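You operate a simulated robot arm through the tools that you are given. There is no shell and no other tool.

You are at the controls of a simulated robot arm. One attempt, no reset.

Task
Switch the upper hot plate off, let the beaker cool below 45 degrees, then move it to the cork mat.
Fine: dial back to 0; read the probe, then raise it. Set down upright: beaker.

It is judged by the outcome, as a careful person would: the job done as asked, and still so three seconds after it is handed in. It fails if anything else is knocked over, pushed out of place, dropped, spilled or broken.

Robot
A 6-joint arm with a two-finger gripper, fixed in place. Base frame: the origin is at the foot of the arm, x ahead of it, y to its left, z up; the work surface is at about z = 0.8. Readings come in m, degrees, newtons and seconds.
With the tool pointing down near the work surface it reaches from about 0.48 to 0.82 m from the base axis. Its first joint turns from -166.0 to 166.0 degrees. Payload 1.66 kg.
The tool frame sits at the grasp point between the pads (the TCP): z along the fingers, y along the line on which they close. The tips reach 0.016 m beyond it. The gripper opens to 0.111 m. The gripper's body begins 0.104 m behind the TCP.
Orientation is that of the tool frame in the base frame, as a unit quaternion [x, y, z, w]. With the fingers straight down and closing along the base's y, the tool's x points along the base's -x, its y along +y and its z along -z.

Tools
- The arm moves only by the tool step_arm. Its argument "rows" is one flat list of numbers, 7 for each row, row after row: the closure, from 0 (fully open) to 1 (shut), then the shift along the tool's x, y, z in m, then the turn, a rotation vector about the tool's x, y, z in degrees. In form: [hand, dx, dy, dz, rx, ry, rz, hand, dx, dy, dz, rx, ry, rz, ...]. A call has 1 to 20 rows; each row shifts and turns the commanded pose from where the row before left it, along the tool's axes as they then stand. Each row takes 0.2 s and may step no farther than 0.05 m and 8.6 degrees from the row before; otherwise, or with a gripper value out of range, the whole call is refused. Where a pose cannot be reached the arm comes as near as it can. A force on the tool above 80 N (or 10 N above the force at the start of the call, whichever is more), or a blocked arm, ends the call early, and 0.2 s more pass. The fingers move at their own pace and stop on an object; they squeeze with about 32 N. The grip force told is the motor's: it shows also when the fingers shut on nothing. Time passes only in rows, and 0.2 s behind the last, so rows that do not move let the fingers close. The reply holds the time, the measured pose of the TCP, the force on the tool along the base axes, the opening and the grip force, in the units named above and with some noise, with the torque about the TCP (base axes, N m) and any sound that the robot's microphone picked up.
- Cameras (640 x 400 px; columns grow to the right, rows downward): "scene" is fixed at [0.2192, 0.4977, 1.6219]; the picture's right is [-1.00, 0.01, 0.00], its down [0.00, 0.32, -0.95] and it looks along [-0.01, -0.95, -0.32] (base axes); focal length 313 px, centre (320, 200). "wrist" rides on the gripper at [0.07, 0.014, -0.143] in the tool frame; the picture's right is [-0.19, 0.98, 0.00], its down [-0.87, -0.17, -0.47] and it looks along [-0.46, -0.09, 0.88] (tool axes); focal length 230 px, centre (320, 200). There is no depth. A picture from a camera that has moved, and an enlarged one, comes with that camera's place and axes in the base frame and with its lens.
- snapshot(camera): a new picture of that camera. It takes no simulated time.
- slide_trunk(by): slides the trunk up (or, below 0, down) by that many m; the arm rides with it, the base frame stays. It gives what a move gives, with no picture.
- close_up(camera, box): a new picture of the part [left, top, right, bottom] of that camera's present view, enlarged. It takes no simulated time.
- close_job(): hands the job in; it is judged then, once.

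Nothing tells you positions but the pictures and the camera data. Unless the task says otherwise, let go and move clear before handing in.

The tools are called after "Request:" as a command line: name --argument value ..., lists and objects as JSON in quotes. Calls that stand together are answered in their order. step_arm: Moves the arm, as the interface text tells. Its arguments: {"type":"object","properties":{"rows":{"type":"array","items":{"type":"number"}}},"required":["rows"]} The other tools are called the same way: slide_trunk (by) slides the trunk up or down; snapshot (camera) takes a picture; close_up (camera, box) takes an enlarged picture of a part of a camera's view; close_job () hands the job in.

At the start:

```text
clock: 0.0
eef_pos: [0.245, -0.4158, 1.5476]
tcp_rot: [0.0, 1.0, 0.0, 0.0]
contact_force: [0.2, 1.0, -1.0]
moment: [0.0, 0.0, 0.01]
finger_gap: 0.1111
grip_force: 0.1
trunk travel left (down, up): [-0.184, 0.406]
```

scene: 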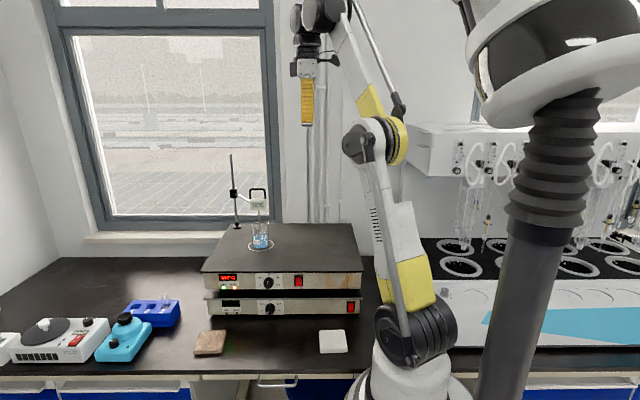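
wrist: 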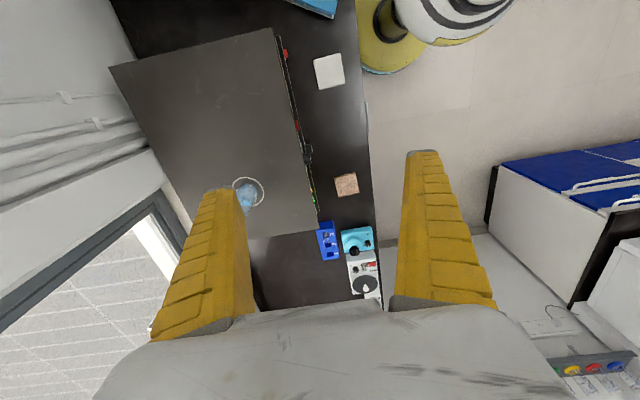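

I see two stacked hot plates with a beaker on the upper one and a probe on a stand. A cork mat and a white tile lie in front of them. I'll take enlarged views first to work out the details.

Request:
close_up --camera "scene" --box '[190, 140, 380, 260]'

Request:
close_up --camera "scene" --box '[190, 240, 380, 360]'

Request:
close_up --camera "scene" --box '[220, 150, 300, 260]'

Request:
close_up --camera "wrist" --box '[200, 20, 400, 300]'

```text
3.33 times, centred on (285, 200) of scene
camera zoom: at [0.2192, 0.4977, 1.6219], right [-1.0, 0.01, 0.0], down [0.0, 0.32, -0.95], along [-0.01, -0.95, -0.32], focal length 1044 px, centre (437, 200)
```

zoom: 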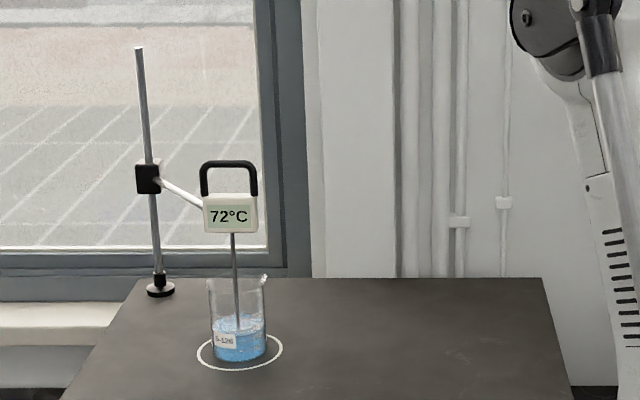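

```text
3.33 times, centred on (285, 300) of scene
camera zoom: at [0.2192, 0.4977, 1.6219], right [-1.0, 0.01, 0.0], down [0.0, 0.32, -0.95], along [-0.01, -0.95, -0.32], focal length 1044 px, centre (437, -133)
```

zoom: 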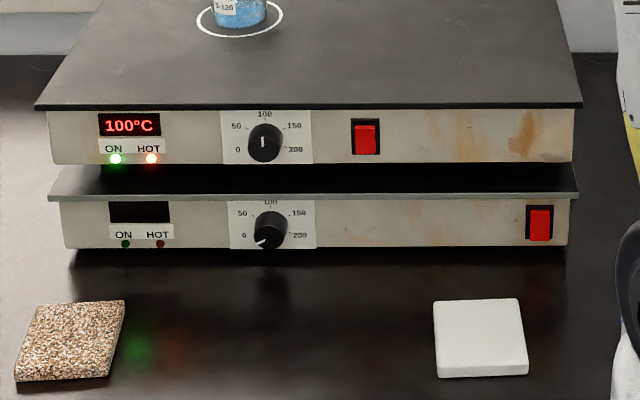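

```text
3.64 times, centred on (260, 205) of scene
camera zoom: at [0.2192, 0.4977, 1.6219], right [-1.0, 0.01, 0.0], down [0.0, 0.32, -0.95], along [-0.01, -0.95, -0.32], focal length 1139 px, centre (538, 182)
```

zoom: 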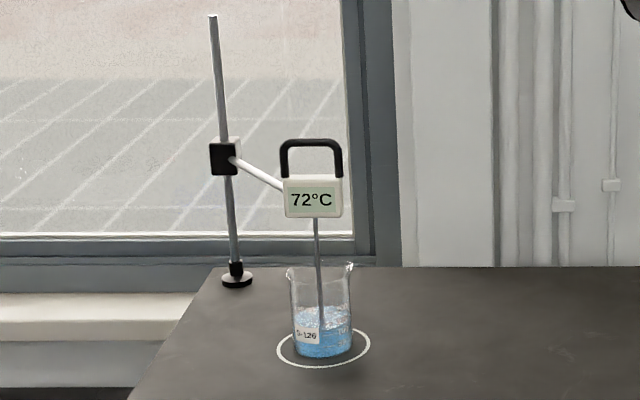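

```text
1.43 times, centred on (300, 160) of wrist
camera zoom: at [0.1764, -0.4019, 1.6915], right [0.19, 0.98, 0.0], down [0.87, -0.17, 0.47], along [0.46, -0.09, -0.88], focal length 329 px, centre (349, 257)
```

zoom: 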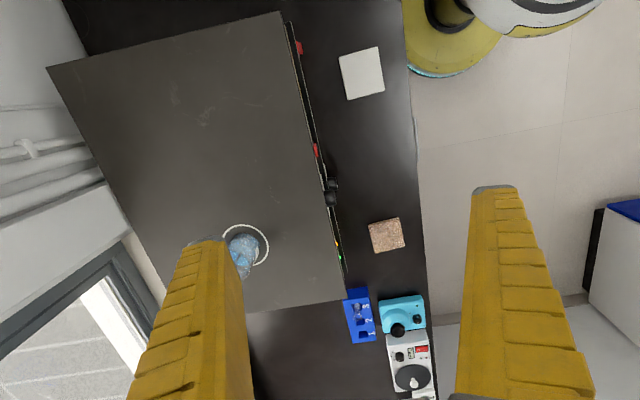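

The upper dial points to 100 and the probe reads 72°C. I place the beaker near (0.455, -0.696) on the plate top at z≈1.015, and the cork mat near (0.587, -0.374). I'll enlarge the dial, beaker, stand and cork further before I move.

Request:
close_up --camera "scene" --box '[244, 266, 300, 318]'

Request:
close_up --camera "scene" --box '[222, 180, 282, 256]'

Request:
close_up --camera "wrist" --box '[270, 120, 380, 220]'

Request:
close_up --camera "wrist" --box '[200, 140, 290, 230]'

Request:
close_up --camera "scene" --box '[90, 280, 250, 380]'

Request:
close_up --camera "scene" --box '[280, 266, 370, 318]'

```text
7.69 times, centred on (272, 292) of scene
camera zoom: at [0.2192, 0.4977, 1.6219], right [-1.0, 0.01, 0.0], down [0.0, 0.32, -0.95], along [-0.01, -0.95, -0.32], focal length 2409 px, centre (689, -508)
```

zoom: 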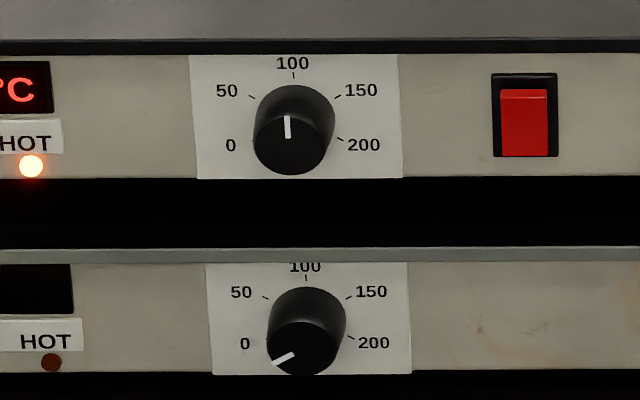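

```text
5.26 times, centred on (252, 218) of scene
camera zoom: at [0.2192, 0.4977, 1.6219], right [-1.0, 0.01, 0.0], down [0.0, 0.32, -0.95], along [-0.01, -0.95, -0.32], focal length 1648 px, centre (678, 105)
```

zoom: 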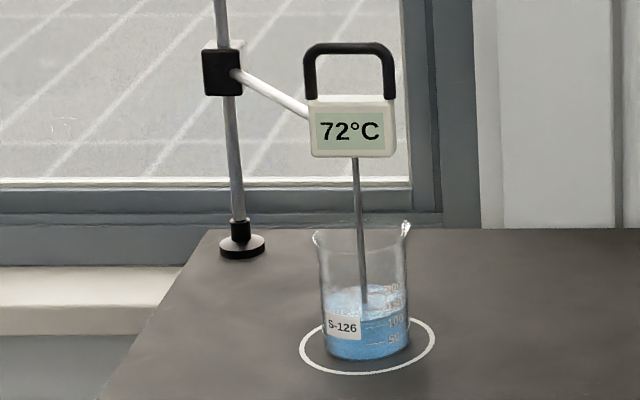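

```text
4.00 times, centred on (325, 170) of wrist
camera zoom: at [0.1764, -0.4019, 1.6915], right [0.19, 0.98, 0.0], down [0.87, -0.17, 0.47], along [0.46, -0.09, -0.88], focal length 920 px, centre (300, 320)
```

zoom: 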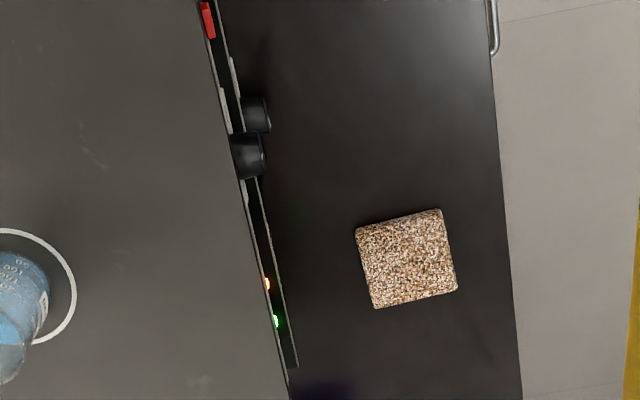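

```text
4.44 times, centred on (245, 185) of wrist
camera zoom: at [0.1764, -0.4019, 1.6915], right [0.19, 0.98, 0.0], down [0.87, -0.17, 0.47], along [0.46, -0.09, -0.88], focal length 1022 px, centre (653, 267)
```

zoom: 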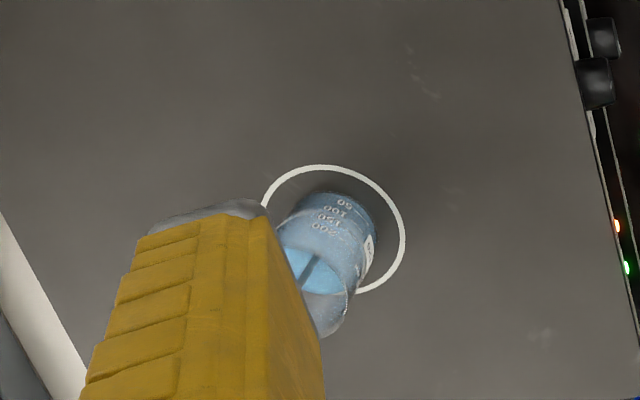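

```text
4.00 times, centred on (170, 330) of scene
camera zoom: at [0.2192, 0.4977, 1.6219], right [-1.0, 0.01, 0.0], down [0.0, 0.32, -0.95], along [-0.01, -0.95, -0.32], focal length 1253 px, centre (920, -320)
```

zoom: 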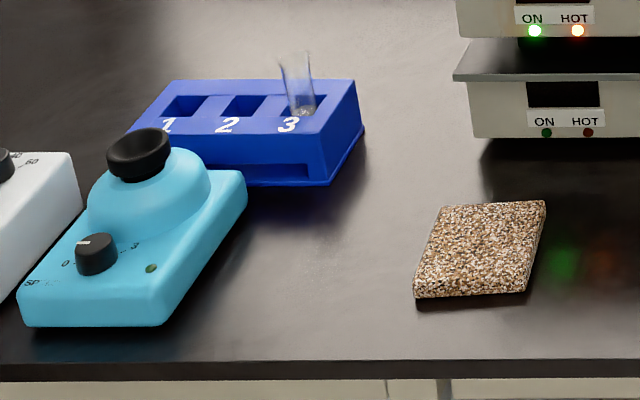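

```text
7.11 times, centred on (325, 292) of scene
camera zoom: at [0.2192, 0.4977, 1.6219], right [-1.0, 0.01, 0.0], down [0.0, 0.32, -0.95], along [-0.01, -0.95, -0.32], focal length 2227 px, centre (284, -454)
```

zoom: 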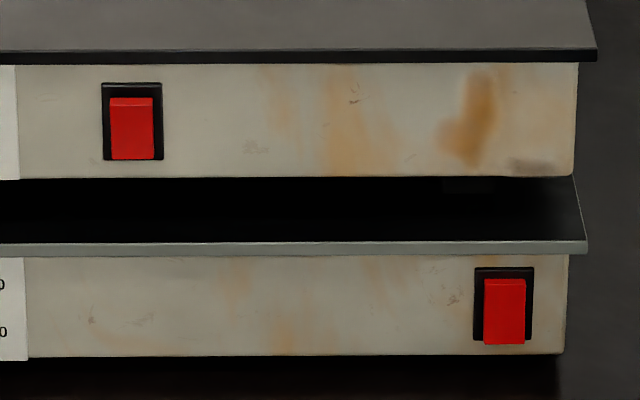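

The upper dial's ticks are 60° apart, so going from 100 to 0 is a 120° counter-clockwise turn. I take the knob face to be near (0.395, -0.4745, 0.9745). I'll start with a free-space move toward the front of the plate.

Request:
step_arm --rows '[0, -0.0214, -0.002, 0.0425, 0, 0, 0, 0, -0.0214, -0.002, 0.0425, 0, 0, 0, 0, -0.0214, -0.002, 0.0425, 0, 0, 0, 0, -0.0214, -0.002, 0.0425, 0, 0, 0, 0, -0.0214, -0.002, 0.0425, 0, 0, 0, 0, -0.0214, -0.002, 0.0425, 0, 0, 0, 0, -0.0214, -0.002, 0.0425, 0, 0, 0]'

Request:
snapshot --camera "scene"

```text
clock: 1.6
eef_pos: [0.3902, -0.4292, 1.2502]
tcp_rot: [0.0, 1.0, 0.0, 0.0]
contact_force: [0.2, 0.3, 0.5]
moment: [0.01, -0.02, 0.0]
finger_gap: 0.1108
grip_force: 0.1
trunk travel left (down, up): [-0.184, 0.406]
```

```text
taken
```

scene: 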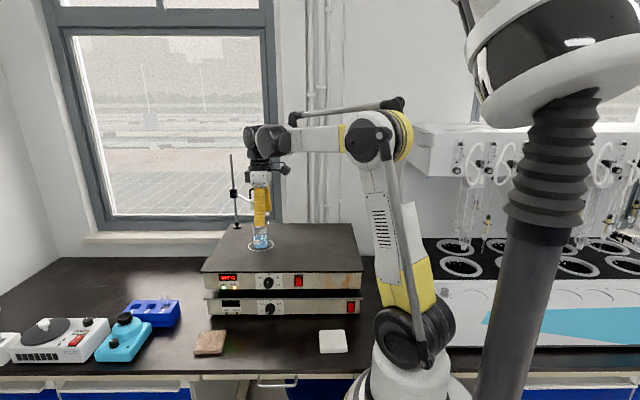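

The arm is moving cleanly and the TCP is in front of and above the plate. Next I'll pitch the tool in stages until it points along -y, toward the front panel.

Request:
step_arm --rows '[0, 0, 0, 0, 8.2, 0, 0, 0, 0, 0, 0, 8.2, 0, 0, 0, 0, 0, 0, 8.2, 0, 0, 0, 0, 0, 0, 8.2, 0, 0, 0, 0, 0, 0, 8.2, 0, 0, 0, 0, 0, 0, 8.2, 0, 0]'

Request:
snapshot --camera "scene"

```text
clock: 3.0
eef_pos: [0.395, -0.4297, 1.2508]
tcp_rot: [0.0, 0.909, -0.417, 0.001]
contact_force: [0.2, -0.1, 0.3]
moment: [0.01, -0.03, -0.01]
finger_gap: 0.1112
grip_force: 0.0
trunk travel left (down, up): [-0.184, 0.406]
```

```text
taken
```

scene: 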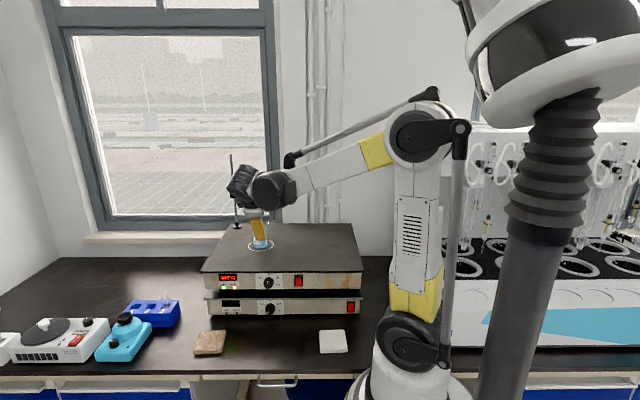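

The tool is pitched about 49° with no contact. I'll finish the pitch to horizontal.

Request:
step_arm --rows '[0, 0, 0, 0, 8.16, 0, 0, 0, 0, 0, 0, 8.16, 0, 0, 0, 0, 0, 0, 8.16, 0, 0, 0, 0, 0, 0, 8.16, 0, 0, 0, 0, 0, 0, 8.16, 0, 0]'

Request:
snapshot --camera "scene"

Request:
snapshot --camera "wrist"

```text
clock: 4.2
eef_pos: [0.3962, -0.4293, 1.2513]
tcp_rot: [0.0, -0.707, 0.708, 0.0]
contact_force: [-1.0, -1.1, -0.3]
moment: [0.02, -0.01, -0.01]
finger_gap: 0.1109
grip_force: 0.0
trunk travel left (down, up): [-0.184, 0.406]
```

```text
taken
```

scene: 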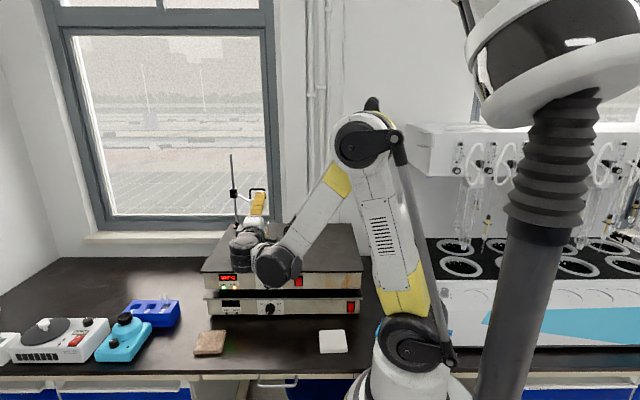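

```text
taken
camera wrist: at [0.3269, -0.2862, 1.2381], right [0.19, 0.0, -0.98], down [0.87, 0.47, 0.17], along [0.46, -0.88, 0.09], focal length 230 px, centre (320, 200)
```

wrist: 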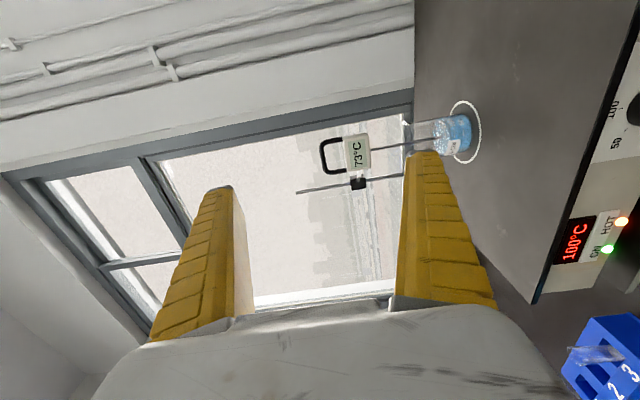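

The tool is horizontal along -y and the probe now reads 73°C. I'll lower in front of the panel to dial height, staying clear at y≈-0.43, with the fingers partly closed.

Request:
step_arm --rows '[0.2, 0, 0.046, 0, 0, 0, 0, 0.4, 0, 0.046, 0, 0, 0, 0, 0.45, 0, 0.046, 0, 0, 0, 0, 0.45, 0, 0.046, 0, 0, 0, 0]'

Request:
snapshot --camera "scene"

Request:
snapshot --camera "wrist"

```text
clock: 5.2
eef_pos: [0.4319, -0.4466, 1.1104]
tcp_rot: [0.002, 0.708, -0.706, -0.002]
contact_force: [1.1, -0.4, -0.9]
moment: [0.02, 0.03, -0.04]
finger_gap: 0.063
grip_force: 1.4
out of reach, approached as far as the arm can: row 3, 4
trunk travel left (down, up): [-0.184, 0.406]
```

```text
taken
```

scene: 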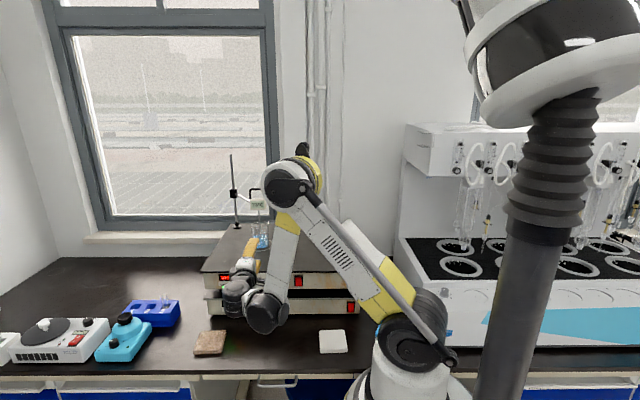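

```text
taken
camera wrist: at [0.3626, -0.3036, 1.097], right [0.19, 0.0, -0.98], down [0.87, 0.47, 0.17], along [0.46, -0.88, 0.09], focal length 230 px, centre (320, 200)
```

wrist: 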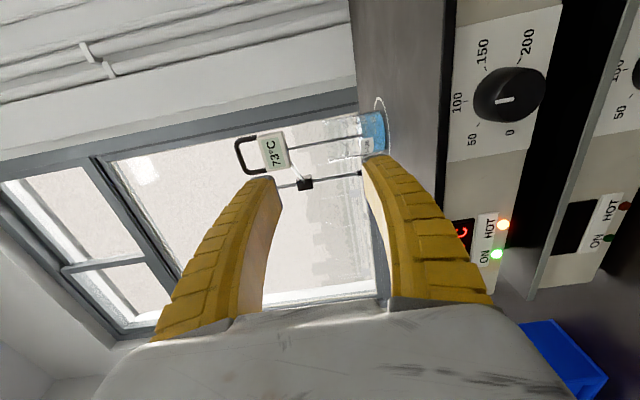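

That height is beyond the arm's inner reach with the trunk where it is. I'll go back up and lower the trunk, so the arm can reach the dial height in the comfortable configuration it had before.

Request:
step_arm --rows '[0.45, 0, -0.046, 0, 0, 0, 0, 0.45, 0, -0.046, 0, 0, 0, 0, 0.45, 0, 0, 0, 0, 0, 0]'

```text
clock: 6.0
eef_pos: [0.4335, -0.4493, 1.2019]
tcp_rot: [0.0, -0.707, 0.707, 0.0]
contact_force: [0.0, 0.2, -0.5]
moment: [-0.02, -0.01, 0.02]
finger_gap: 0.063
grip_force: 1.2
trunk travel left (down, up): [-0.184, 0.406]
```

I'm back in a comfortable pose. I'll realign to x≈0.395, y≈-0.43 and then lower the trunk part of the way to check it.

Request:
step_arm --rows '[0.45, 0.0193, -0.024, -0.01, 0, 0, 0, 0.45, 0.0192, -0.024, -0.0093, 0, 0, 0]'

Request:
slide_trunk --by -0.09

Request:
snapshot --camera "scene"

```text
clock: 6.6
eef_pos: [0.3946, -0.4283, 1.2508]
tcp_rot: [0.0, 0.707, -0.707, 0.0]
contact_force: [0.5, -0.3, 0.7]
moment: [-0.01, 0.02, 0.01]
finger_gap: 0.0631
grip_force: 1.7
trunk travel left (down, up): [-0.184, 0.406]
```

```text
clock: 7.8
eef_pos: [0.3961, -0.4289, 1.1605]
tcp_rot: [0.001, 0.707, -0.707, -0.001]
contact_force: [0.4, -0.6, 0.8]
moment: [0.05, 0.02, -0.04]
finger_gap: 0.0632
grip_force: 1.5
trunk travel left (down, up): [-0.094, 0.496]
```

```text
taken
```

scene: 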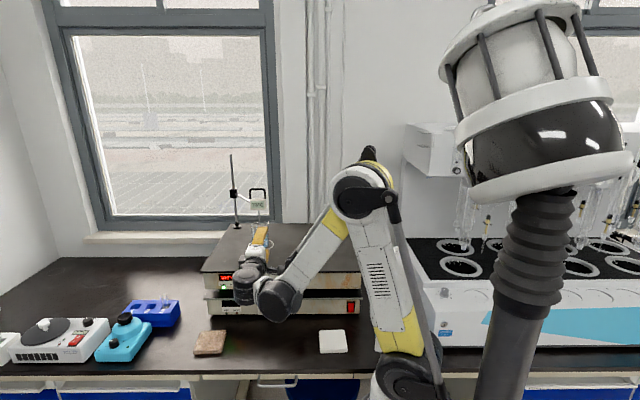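

The trunk slide works and the configuration holds. I'll lower it almost all the way.

Request:
slide_trunk --by -0.093

Request:
step_arm --rows '[0.45, 0, 0.023, 0, 0, 0, 0, 0.45, 0, 0.023, 0, 0, 0, 0]'

Request:
snapshot --camera "scene"

Request:
snapshot --camera "wrist"

```text
clock: 9.1
eef_pos: [0.3967, -0.4287, 1.0673]
tcp_rot: [0.001, -0.707, 0.707, 0.0]
contact_force: [0.0, 0.8, -0.1]
moment: [0.01, -0.02, 0.02]
finger_gap: 0.0629
grip_force: 1.9
trunk travel left (down, up): [-0.001, 0.589]
```

```text
clock: 9.7
eef_pos: [0.3965, -0.4285, 1.0229]
tcp_rot: [0.0, -0.707, 0.707, 0.0]
contact_force: [0.9, 0.6, 0.7]
moment: [0.02, 0.0, 0.03]
finger_gap: 0.0631
grip_force: 1.1
trunk travel left (down, up): [-0.001, 0.589]
```

```text
taken
```

scene: 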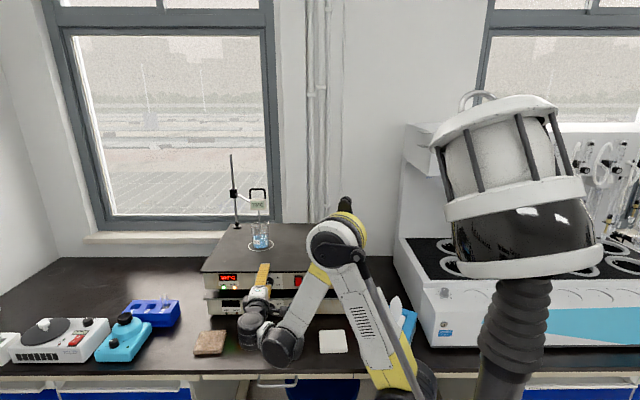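

```text
taken
camera wrist: at [0.3274, -0.2859, 1.0087], right [0.19, 0.0, -0.98], down [0.87, 0.47, 0.17], along [0.46, -0.88, 0.09], focal length 230 px, centre (320, 200)
```

wrist: 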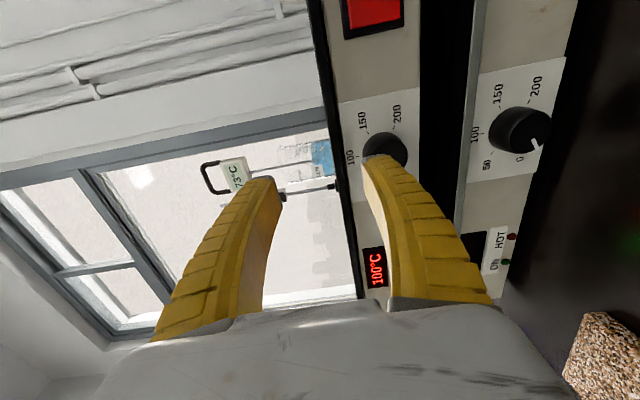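

The dial is in view just below and ahead of the fingers. I'll lower the rest of the way to dial height.

Request:
step_arm --rows '[0.45, 0, 0.024, 0, 0, 0, 0, 0.45, 0, 0.0235, 0, 0, 0, 0, 0.45, 0, 0, 0, 0, 0, 0]'

Request:
snapshot --camera "wrist"

Request:
snapshot --camera "scene"

```text
clock: 10.5
eef_pos: [0.3958, -0.4298, 0.9744]
tcp_rot: [0.001, 0.707, -0.707, -0.001]
contact_force: [-0.5, -0.7, 0.2]
moment: [0.0, 0.01, -0.01]
finger_gap: 0.0631
grip_force: 0.8
trunk travel left (down, up): [-0.001, 0.589]
```

```text
taken
camera wrist: at [0.3266, -0.2873, 0.961], right [0.19, 0.0, -0.98], down [0.87, 0.47, 0.17], along [0.46, -0.88, 0.09], focal length 230 px, centre (320, 200)
```

wrist: 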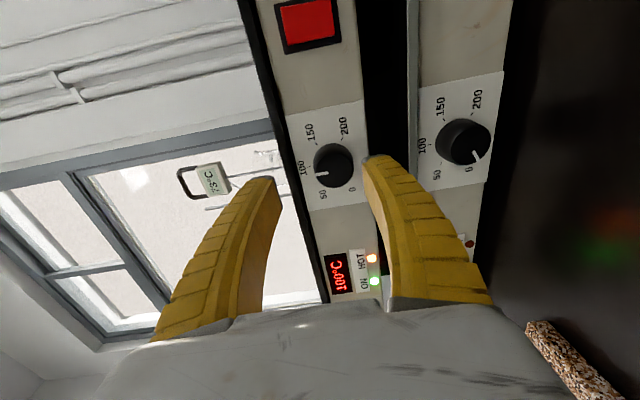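

```text
taken
```

scene: 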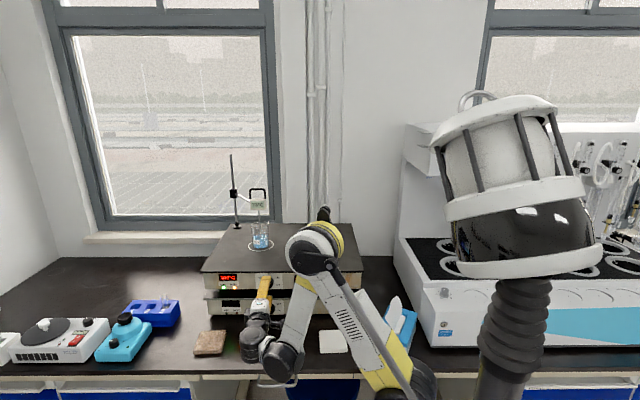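

I'm at dial height with the knob in view. I'll enlarge the wrist view to fix its centre precisely.

Request:
close_up --camera "wrist" --box '[280, 110, 400, 230]'

Request:
close_up --camera "scene" --box '[235, 262, 305, 312]'

```text
3.33 times, centred on (340, 170) of wrist
camera zoom: at [0.3266, -0.2873, 0.961], right [0.19, 0.0, -0.98], down [0.87, 0.47, 0.17], along [0.46, -0.88, 0.09], focal length 767 px, centre (253, 300)
```

zoom: 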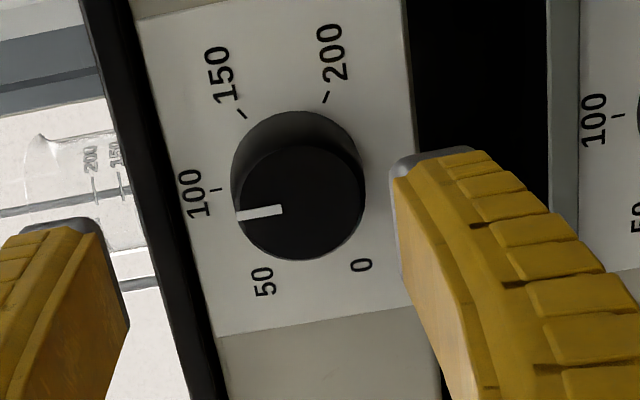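

```text
8.00 times, centred on (270, 287) of scene
camera zoom: at [0.2192, 0.4977, 1.6219], right [-1.0, 0.01, 0.0], down [0.0, 0.32, -0.95], along [-0.01, -0.95, -0.32], focal length 2506 px, centre (720, -496)
```

zoom: 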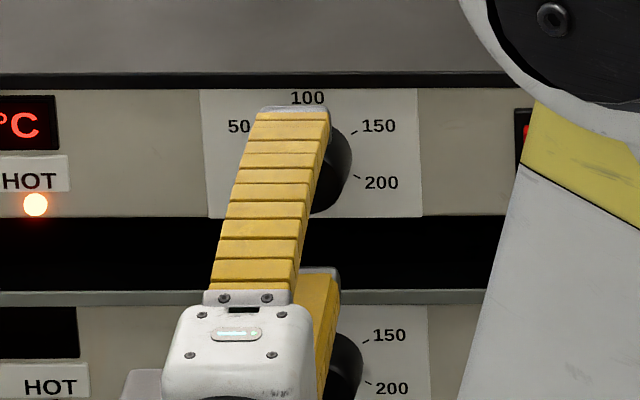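

Comparing the known fingertip position with the picture shows a small pitch offset in the scene camera. Correcting for it puts the knob face centre at about (0.398, -0.474, 0.962) and the panel at y≈-0.495. I'll align to that axis and pre-roll the tool +60°, so that the -120° turn stays centred.

Request:
step_arm --rows '[0.45, -0.0022, 0.0124, 0.008, 0, 0, 0, 0.45, 0, 0, 0, 0, 0, 8.57, 0.45, 0, 0, 0, 0, 0, 8.57, 0.45, 0, 0, 0, 0, 0, 8.57, 0.45, 0, 0, 0, 0, 0, 8.57, 0.45, 0, 0, 0, 0, 0, 8.57, 0.45, 0, 0, 0, 0, 0, 8.57, 0.45, 0, 0, 0, 0, 0, 8.58]'

Request:
snapshot --camera "wrist"

Request:
close_up --camera "scene" --box '[215, 250, 315, 350]'

```text
clock: 12.3
eef_pos: [0.3993, -0.4369, 0.9609]
tcp_rot: [-0.354, -0.612, 0.612, -0.354]
contact_force: [0.0, 0.2, 0.4]
moment: [-0.01, 0.02, -0.02]
finger_gap: 0.063
grip_force: 1.3
trunk travel left (down, up): [-0.001, 0.589]
```

```text
taken
camera wrist: at [0.3764, -0.2944, 0.8946], right [0.95, 0.0, -0.32], down [0.29, 0.47, 0.83], along [0.15, -0.88, 0.45], focal length 230 px, centre (320, 200)
```

wrist: 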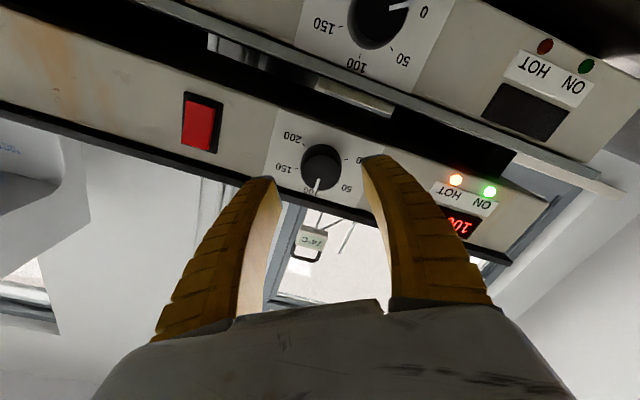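

```text
4.00 times, centred on (265, 300) of scene
camera zoom: at [0.2192, 0.4977, 1.6219], right [-1.0, 0.01, 0.0], down [0.0, 0.32, -0.95], along [-0.01, -0.95, -0.32], focal length 1253 px, centre (540, -200)
```

zoom: 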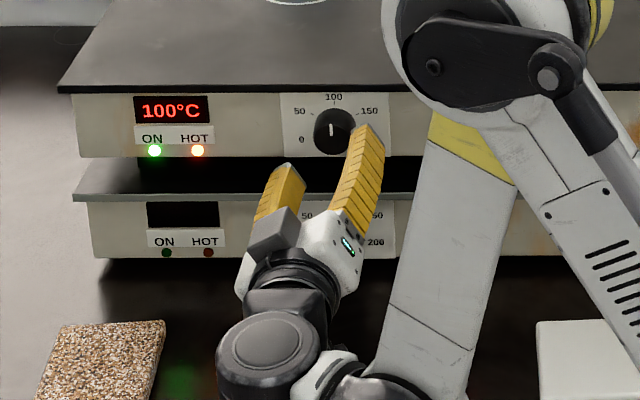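

The roll is done and the knob sits between the fingers. I'll zoom in to check how it is centred.

Request:
close_up --camera "wrist" --box '[270, 120, 370, 220]'

```text
4.00 times, centred on (320, 170) of wrist
camera zoom: at [0.3764, -0.2944, 0.8946], right [0.95, 0.0, -0.32], down [0.29, 0.47, 0.83], along [0.15, -0.88, 0.45], focal length 920 px, centre (320, 320)
```

zoom: 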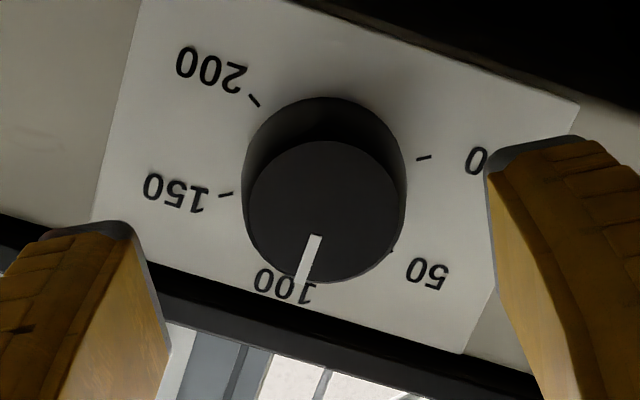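

The knob is within about 1 mm of the tool axis. I'll advance so the fingertips straddle it, stopping short of the panel.

Request:
step_arm --rows '[0.45, 0, 0.0008, 0.011, 0, 0, 0, 0.45, 0, 0, 0.011, 0, 0, 0, 0.45, 0, 0, 0.0105, 0, 0, 0, 0.45, 0, 0, 0, 0, 0, 0]'

Request:
close_up --camera "wrist" --box '[250, 100, 390, 240]'

Request:
close_up --camera "scene" --box '[230, 255, 310, 315]'

```text
clock: 13.3
eef_pos: [0.3997, -0.4699, 0.961]
tcp_rot: [-0.354, -0.612, 0.612, -0.353]
contact_force: [0.9, 0.0, -0.3]
moment: [-0.01, -0.03, 0.0]
finger_gap: 0.0626
grip_force: 1.4
trunk travel left (down, up): [-0.001, 0.589]
```

```text
2.86 times, centred on (320, 170) of wrist
camera zoom: at [0.3773, -0.3271, 0.8937], right [0.95, 0.0, -0.33], down [0.29, 0.47, 0.83], along [0.15, -0.88, 0.45], focal length 657 px, centre (320, 286)
```

zoom: 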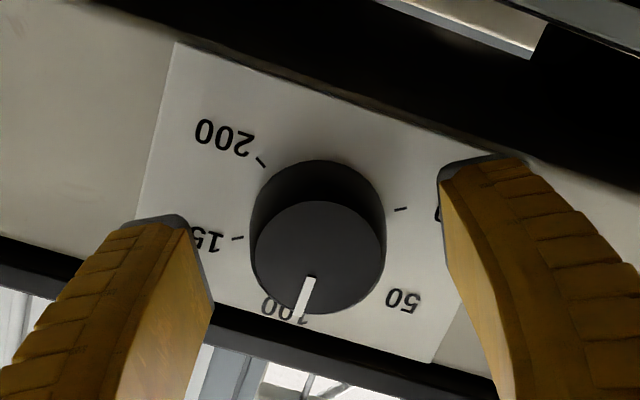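

```text
6.67 times, centred on (270, 285) of scene
camera zoom: at [0.2192, 0.4977, 1.6219], right [-1.0, 0.01, 0.0], down [0.0, 0.32, -0.95], along [-0.01, -0.95, -0.32], focal length 2088 px, centre (653, -367)
```

zoom: 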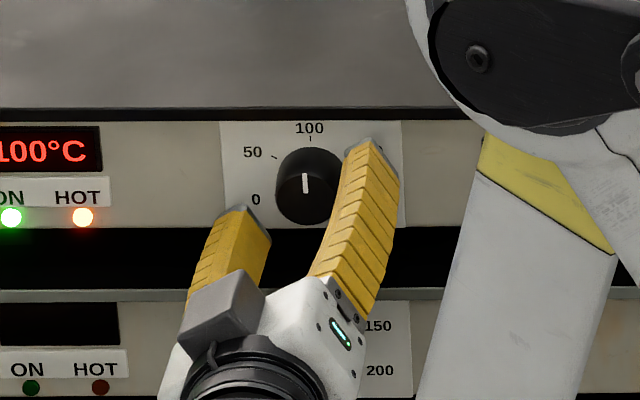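

The knob is centred between the fingers to within about 1 mm. I'll close on it.

Request:
step_arm --rows '[0.6, 0, 0, 0, 0, 0, 0, 1.0, 0, 0, 0, 0, 0, 0, 1.0, 0, 0, 0, 0, 0, 0]'

Request:
close_up --camera "wrist" --box '[250, 100, 390, 240]'

```text
clock: 14.1
eef_pos: [0.3988, -0.4695, 0.9624]
tcp_rot: [-0.354, -0.612, 0.613, -0.354]
contact_force: [-4.1, 2.3, 3.7]
moment: [-0.56, -0.01, 0.36]
finger_gap: 0.0296
grip_force: 33.8
trunk travel left (down, up): [-0.001, 0.589]
```

```text
2.86 times, centred on (320, 170) of wrist
camera zoom: at [0.3768, -0.3263, 0.8942], right [0.95, 0.0, -0.33], down [0.29, 0.47, 0.83], along [0.15, -0.88, 0.45], focal length 657 px, centre (320, 286)
```

zoom: 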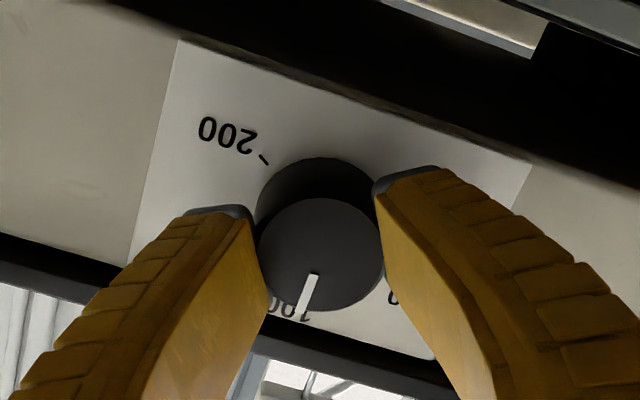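

The knob is gripped, with a gap of 0.030 m and 34 N. I'll turn it counter-clockwise by about 26° first and check that it follows.

Request:
step_arm --rows '[1.0, 0, 0, 0, 0, 0, -5, 1.0, 0, 0, 0, 0, 0, -7, 1.0, 0, 0, 0, 0, 0, -7, 1.0, 0, 0, 0, 0, 0, -7]'

Request:
close_up --camera "wrist" --box '[250, 100, 390, 240]'

Request:
close_up --camera "scene" --box '[215, 250, 315, 325]'

```text
clock: 15.1
eef_pos: [0.3983, -0.4691, 0.9627]
tcp_rot: [-0.206, -0.676, 0.677, -0.206]
contact_force: [3.2, 1.4, 19.8]
moment: [-0.26, -0.01, 0.47]
finger_gap: 0.0293
grip_force: 34.0
trunk travel left (down, up): [-0.001, 0.589]
```

```text
2.86 times, centred on (320, 170) of wrist
camera zoom: at [0.349, -0.3262, 0.9115], right [0.7, 0.0, -0.71], down [0.63, 0.47, 0.62], along [0.33, -0.88, 0.33], focal length 657 px, centre (320, 286)
```

zoom: 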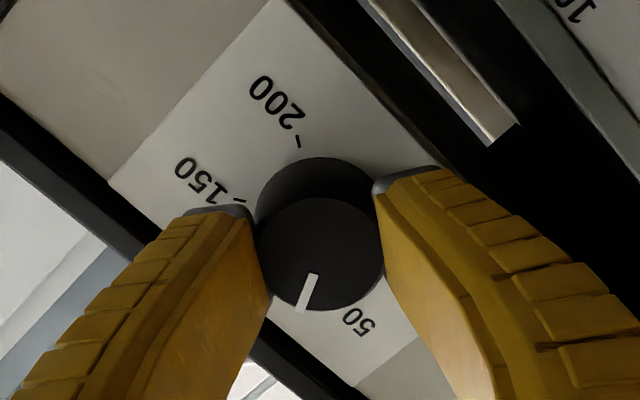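

```text
5.33 times, centred on (265, 288) of scene
camera zoom: at [0.2192, 0.4977, 1.6219], right [-1.0, 0.01, 0.0], down [0.0, 0.32, -0.95], along [-0.01, -0.95, -0.32], focal length 1670 px, centre (613, -267)
```

zoom: 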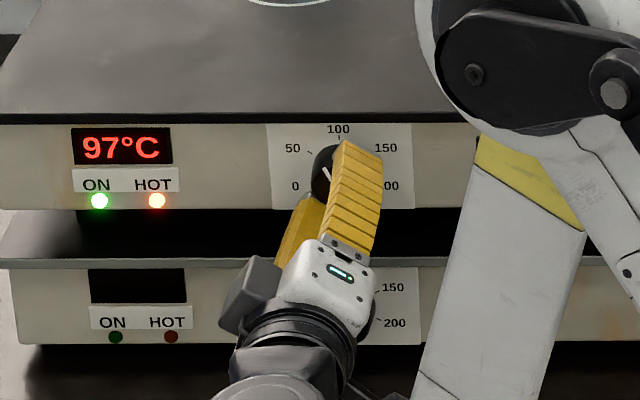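

The knob follows the tool and the plate display has already fallen to 97°C. There is a slight upward side load, so I'll shift up about 1.5 mm and keep turning.

Request:
step_arm --rows '[1.0, -0.0008, -0.0012, 0, 0, 0, 0, 1.0, 0, 0, 0, 0, 0, -7, 1.0, 0, 0, 0, 0, 0, -7, 1.0, 0, 0, 0, 0, 0, -7, 1.0, 0, 0, 0, 0, 0, -7, 1.0, 0, 0, 0, 0, 0, -6]'

Request:
close_up --camera "wrist" --box '[250, 100, 390, 240]'

```text
clock: 16.5
eef_pos: [0.3984, -0.4685, 0.9628]
tcp_rot: [0.0, -0.707, 0.708, 0.001]
contact_force: [-3.3, 0.9, 7.9]
moment: [-0.01, 0.0, 0.38]
finger_gap: 0.0284
grip_force: 34.2
trunk travel left (down, up): [-0.001, 0.589]
```

```text
2.86 times, centred on (320, 170) of wrist
camera zoom: at [0.3297, -0.3259, 0.9491], right [0.19, 0.0, -0.98], down [0.87, 0.47, 0.17], along [0.46, -0.88, 0.09], focal length 657 px, centre (320, 286)
```

zoom: 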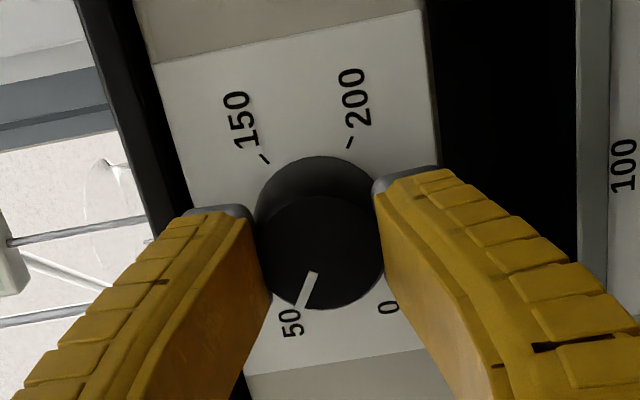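

The pointer is now at 50 and the grip is steady. I'll turn the remaining 60° with a tiny inward correction.

Request:
step_arm --rows '[1.0, 0, -0.0005, 0.001, 0, 0, -6, 1.0, 0, 0, 0, 0, 0, -7, 1.0, 0, 0, 0, 0, 0, -7, 1.0, 0, 0, 0, 0, 0, -7, 1.0, 0, 0, 0, 0, 0, -7]'

Request:
close_up --camera "wrist" --box '[250, 100, 390, 240]'

Request:
close_up --camera "scene" --box '[215, 250, 315, 325]'

```text
clock: 17.7
eef_pos: [0.399, -0.4684, 0.9635]
tcp_rot: [0.207, -0.675, 0.677, 0.208]
contact_force: [-1.6, 8.3, 6.7]
moment: [0.12, 0.0, 0.26]
finger_gap: 0.028
grip_force: 33.9
trunk travel left (down, up): [-0.001, 0.589]
```

```text
2.86 times, centred on (320, 170) of wrist
camera zoom: at [0.3344, -0.326, 0.9909], right [-0.39, 0.0, -0.92], down [0.81, 0.47, -0.35], along [0.43, -0.88, -0.18], focal length 657 px, centre (320, 286)
```

zoom: 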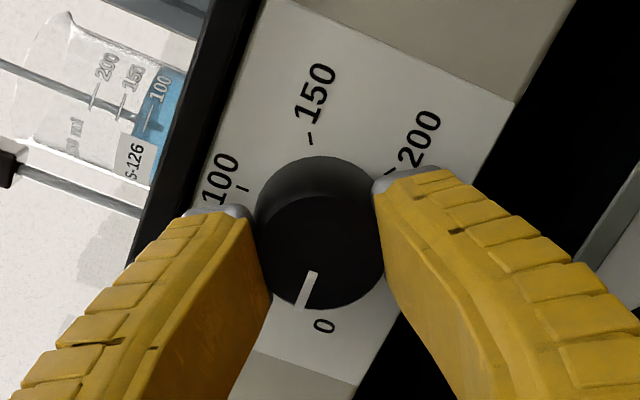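

```text
5.33 times, centred on (265, 288) of scene
camera zoom: at [0.2192, 0.4977, 1.6219], right [-1.0, 0.01, 0.0], down [0.0, 0.32, -0.95], along [-0.01, -0.95, -0.32], focal length 1670 px, centre (613, -267)
```

zoom: 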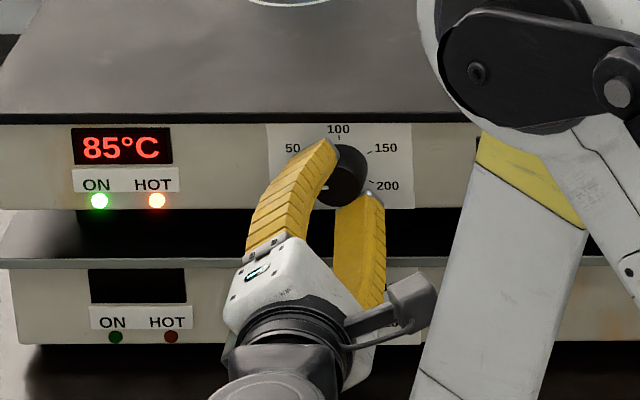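

The knob has turned 94° and the plate is down to 85°C. I'll finish the last 26°.

Request:
step_arm --rows '[1.0, 0, 0, 0, 0, 0, -7, 1.0, 0, 0, 0, 0, 0, -7, 1.0, 0, 0, 0, 0, 0, -7, 1.0, 0, 0, 0, 0, 0, -5, 1.0, 0, 0, 0, 0, 0, 0]'

Request:
close_up --camera "wrist" --box '[250, 100, 390, 240]'

Request:
close_up --camera "scene" --box '[215, 250, 315, 325]'

```text
clock: 18.9
eef_pos: [0.3994, -0.4688, 0.9648]
tcp_rot: [-0.353, 0.612, -0.612, -0.355]
contact_force: [-0.6, 9.6, 9.1]
moment: [0.05, 0.05, 0.09]
finger_gap: 0.028
grip_force: 34.2
trunk travel left (down, up): [-0.001, 0.589]
```

```text
2.86 times, centred on (320, 170) of wrist
camera zoom: at [0.3537, -0.326, 1.0169], right [-0.76, 0.0, -0.65], down [0.58, 0.47, -0.67], along [0.31, -0.88, -0.36], focal length 657 px, centre (320, 286)
```

zoom: 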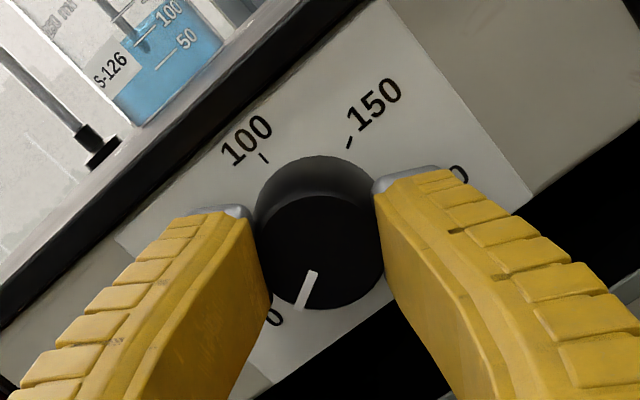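

```text
5.33 times, centred on (265, 288) of scene
camera zoom: at [0.2192, 0.4977, 1.6219], right [-1.0, 0.01, 0.0], down [0.0, 0.32, -0.95], along [-0.01, -0.95, -0.32], focal length 1670 px, centre (613, -267)
```

zoom: 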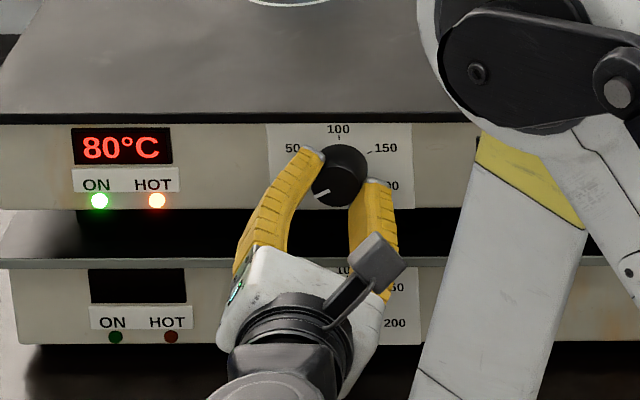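

The tool has turned the full 120°. I'll zoom in to compare the pointer with the 0 mark and with the lower dial's zero position.

Request:
close_up --camera "scene" --box '[262, 274, 296, 296]'

Request:
close_up --camera "scene" --box '[225, 262, 275, 290]'

Request:
close_up --camera "scene" --box '[235, 185, 285, 215]'

```text
16.00 times, centred on (279, 285) of scene
camera zoom: at [0.2192, 0.4977, 1.6219], right [-1.0, 0.01, 0.0], down [0.0, 0.32, -0.95], along [-0.01, -0.95, -0.32], focal length 5012 px, centre (976, -1160)
```

zoom: 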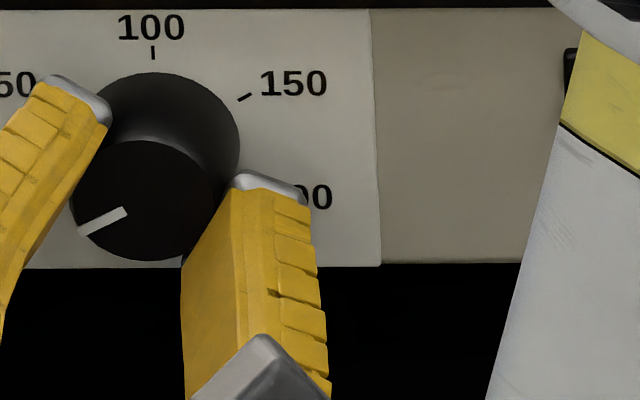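

```text
12.80 times, centred on (250, 276) of scene
camera zoom: at [0.2192, 0.4977, 1.6219], right [-1.0, 0.01, 0.0], down [0.0, 0.32, -0.95], along [-0.01, -0.95, -0.32], focal length 4009 px, centre (1216, -773)
```

zoom: 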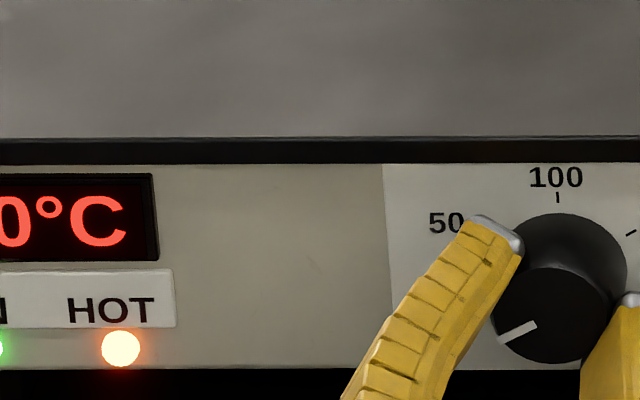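

```text
12.80 times, centred on (260, 200) of scene
camera zoom: at [0.2192, 0.4977, 1.6219], right [-1.0, 0.01, 0.0], down [0.0, 0.32, -0.95], along [-0.01, -0.95, -0.32], focal length 4009 px, centre (1088, 200)
```

zoom: 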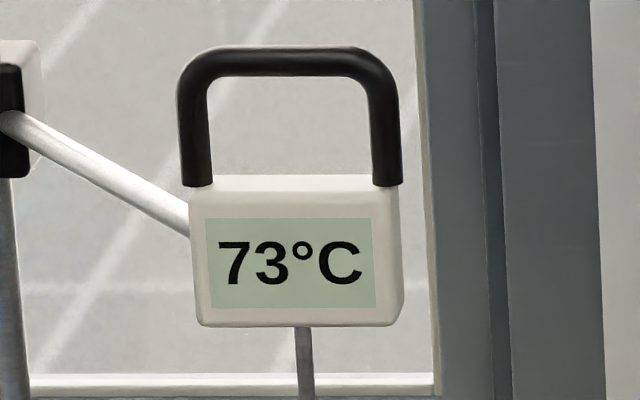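

The pointer measures 120° from the top, which is on 0, but the ON lamp is still green. I'll compare the rocker switches and lamps on both plates.

Request:
close_up --camera "scene" --box '[284, 266, 316, 296]'

Request:
close_up --camera "scene" --box '[335, 292, 367, 322]'

Request:
close_up --camera "scene" --box '[212, 266, 252, 322]'

Request:
snapshot --camera "wrist"

```text
13.33 times, centred on (300, 281) of scene
camera zoom: at [0.2192, 0.4977, 1.6219], right [-1.0, 0.01, 0.0], down [0.0, 0.32, -0.95], along [-0.01, -0.95, -0.32], focal length 4176 px, centre (587, -880)
```

zoom: 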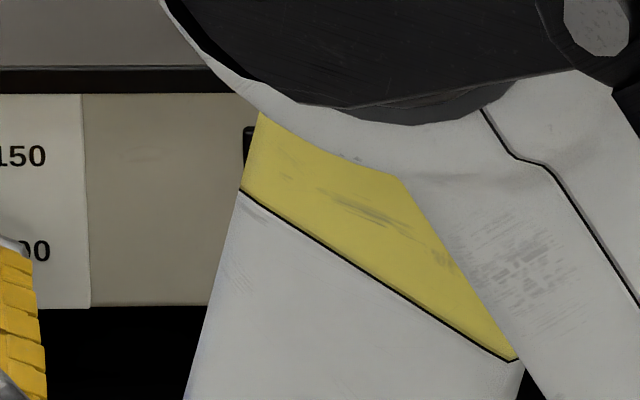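

```text
13.33 times, centred on (351, 307) of scene
camera zoom: at [0.2192, 0.4977, 1.6219], right [-1.0, 0.01, 0.0], down [0.0, 0.32, -0.95], along [-0.01, -0.95, -0.32], focal length 4176 px, centre (-93, -1227)
```

zoom: 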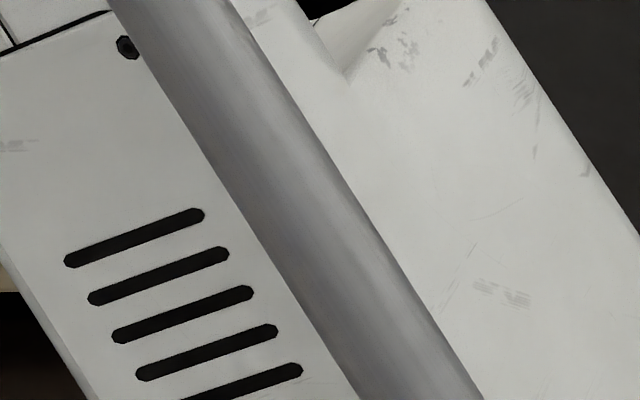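

```text
7.14 times, centred on (232, 294) of scene
camera zoom: at [0.2192, 0.4977, 1.6219], right [-1.0, 0.01, 0.0], down [0.0, 0.32, -0.95], along [-0.01, -0.95, -0.32], focal length 2237 px, centre (949, -471)
```

zoom: 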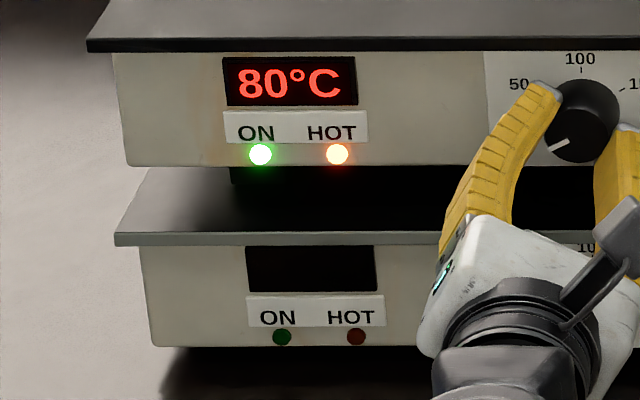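

```text
taken
camera wrist: at [0.3537, -0.326, 1.0169], right [-0.76, 0.0, -0.65], down [0.58, 0.47, -0.67], along [0.31, -0.88, -0.36], focal length 230 px, centre (320, 200)
```

wrist: 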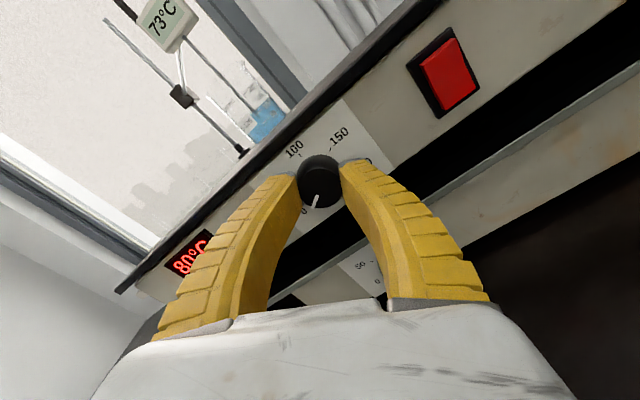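

The dial is on 0, but the ON lamp and display are still lit, so the power rocker is probably also still on. I'll release the knob and back straight off to recheck.

Request:
step_arm --rows '[0.45, 0, 0, 0, 0, 0, 0, 0.45, 0, 0, 0, 0, 0, 0, 0.45, 0, 0, -0.02, 0, 0, 0, 0.45, 0, 0, -0.025, 0, 0, 0]'

Request:
close_up --camera "scene" --box '[212, 256, 312, 322]'

Request:
snapshot --camera "wrist"

```text
clock: 19.9
eef_pos: [0.4002, -0.4245, 0.9622]
tcp_rot: [-0.353, 0.613, -0.612, -0.353]
contact_force: [-0.3, -0.4, 0.1]
moment: [-0.01, 0.0, 0.02]
finger_gap: 0.0631
grip_force: 1.7
trunk travel left (down, up): [-0.001, 0.589]
```

```text
6.06 times, centred on (262, 289) of scene
camera zoom: at [0.2192, 0.4977, 1.6219], right [-1.0, 0.01, 0.0], down [0.0, 0.32, -0.95], along [-0.01, -0.95, -0.32], focal length 1898 px, centre (672, -339)
```

zoom: 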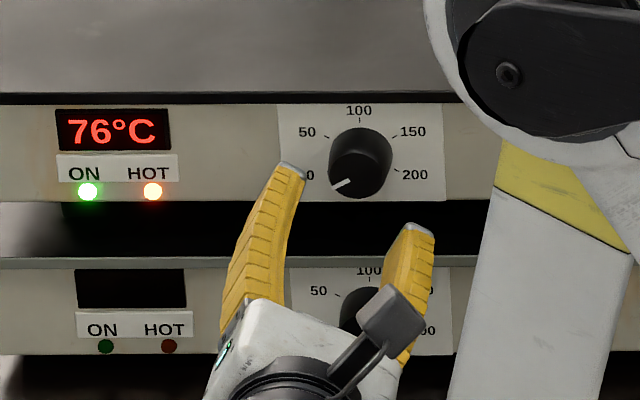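

```text
taken
camera wrist: at [0.354, -0.2822, 1.0152], right [-0.76, 0.0, -0.66], down [0.58, 0.47, -0.67], along [0.31, -0.88, -0.36], focal length 230 px, centre (320, 200)
```

wrist: 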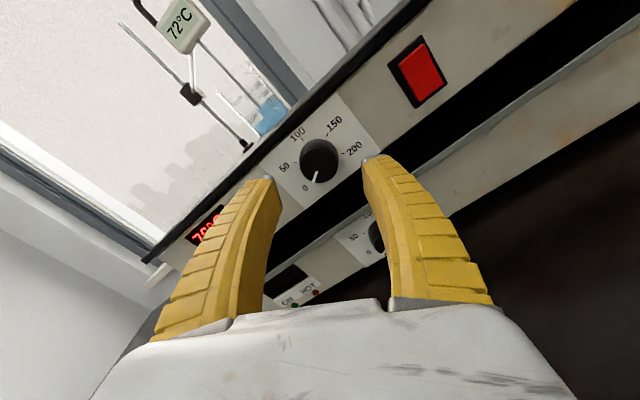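

The dial stays at 0 and the probe is down to 72°C, but the ON lamp is still lit. The lower plate's lamp is off and its rocker sits the other way, so I'll look closely at the upper rocker.

Request:
close_up --camera "wrist" --box '[370, 20, 470, 120]'

```text
4.00 times, centred on (420, 70) of wrist
camera zoom: at [0.354, -0.2822, 1.0152], right [-0.76, 0.0, -0.66], down [0.58, 0.47, -0.67], along [0.31, -0.88, -0.36], focal length 920 px, centre (-80, 720)
```

zoom: 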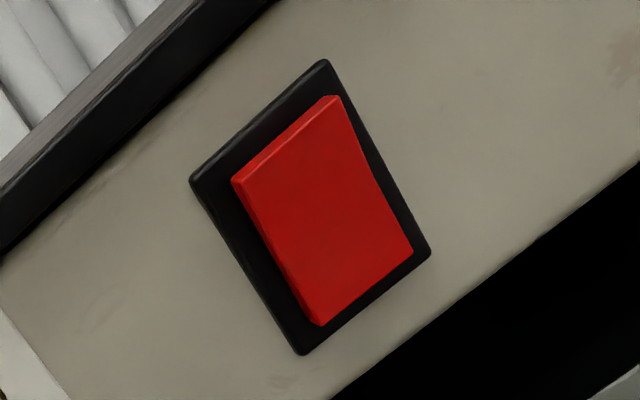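

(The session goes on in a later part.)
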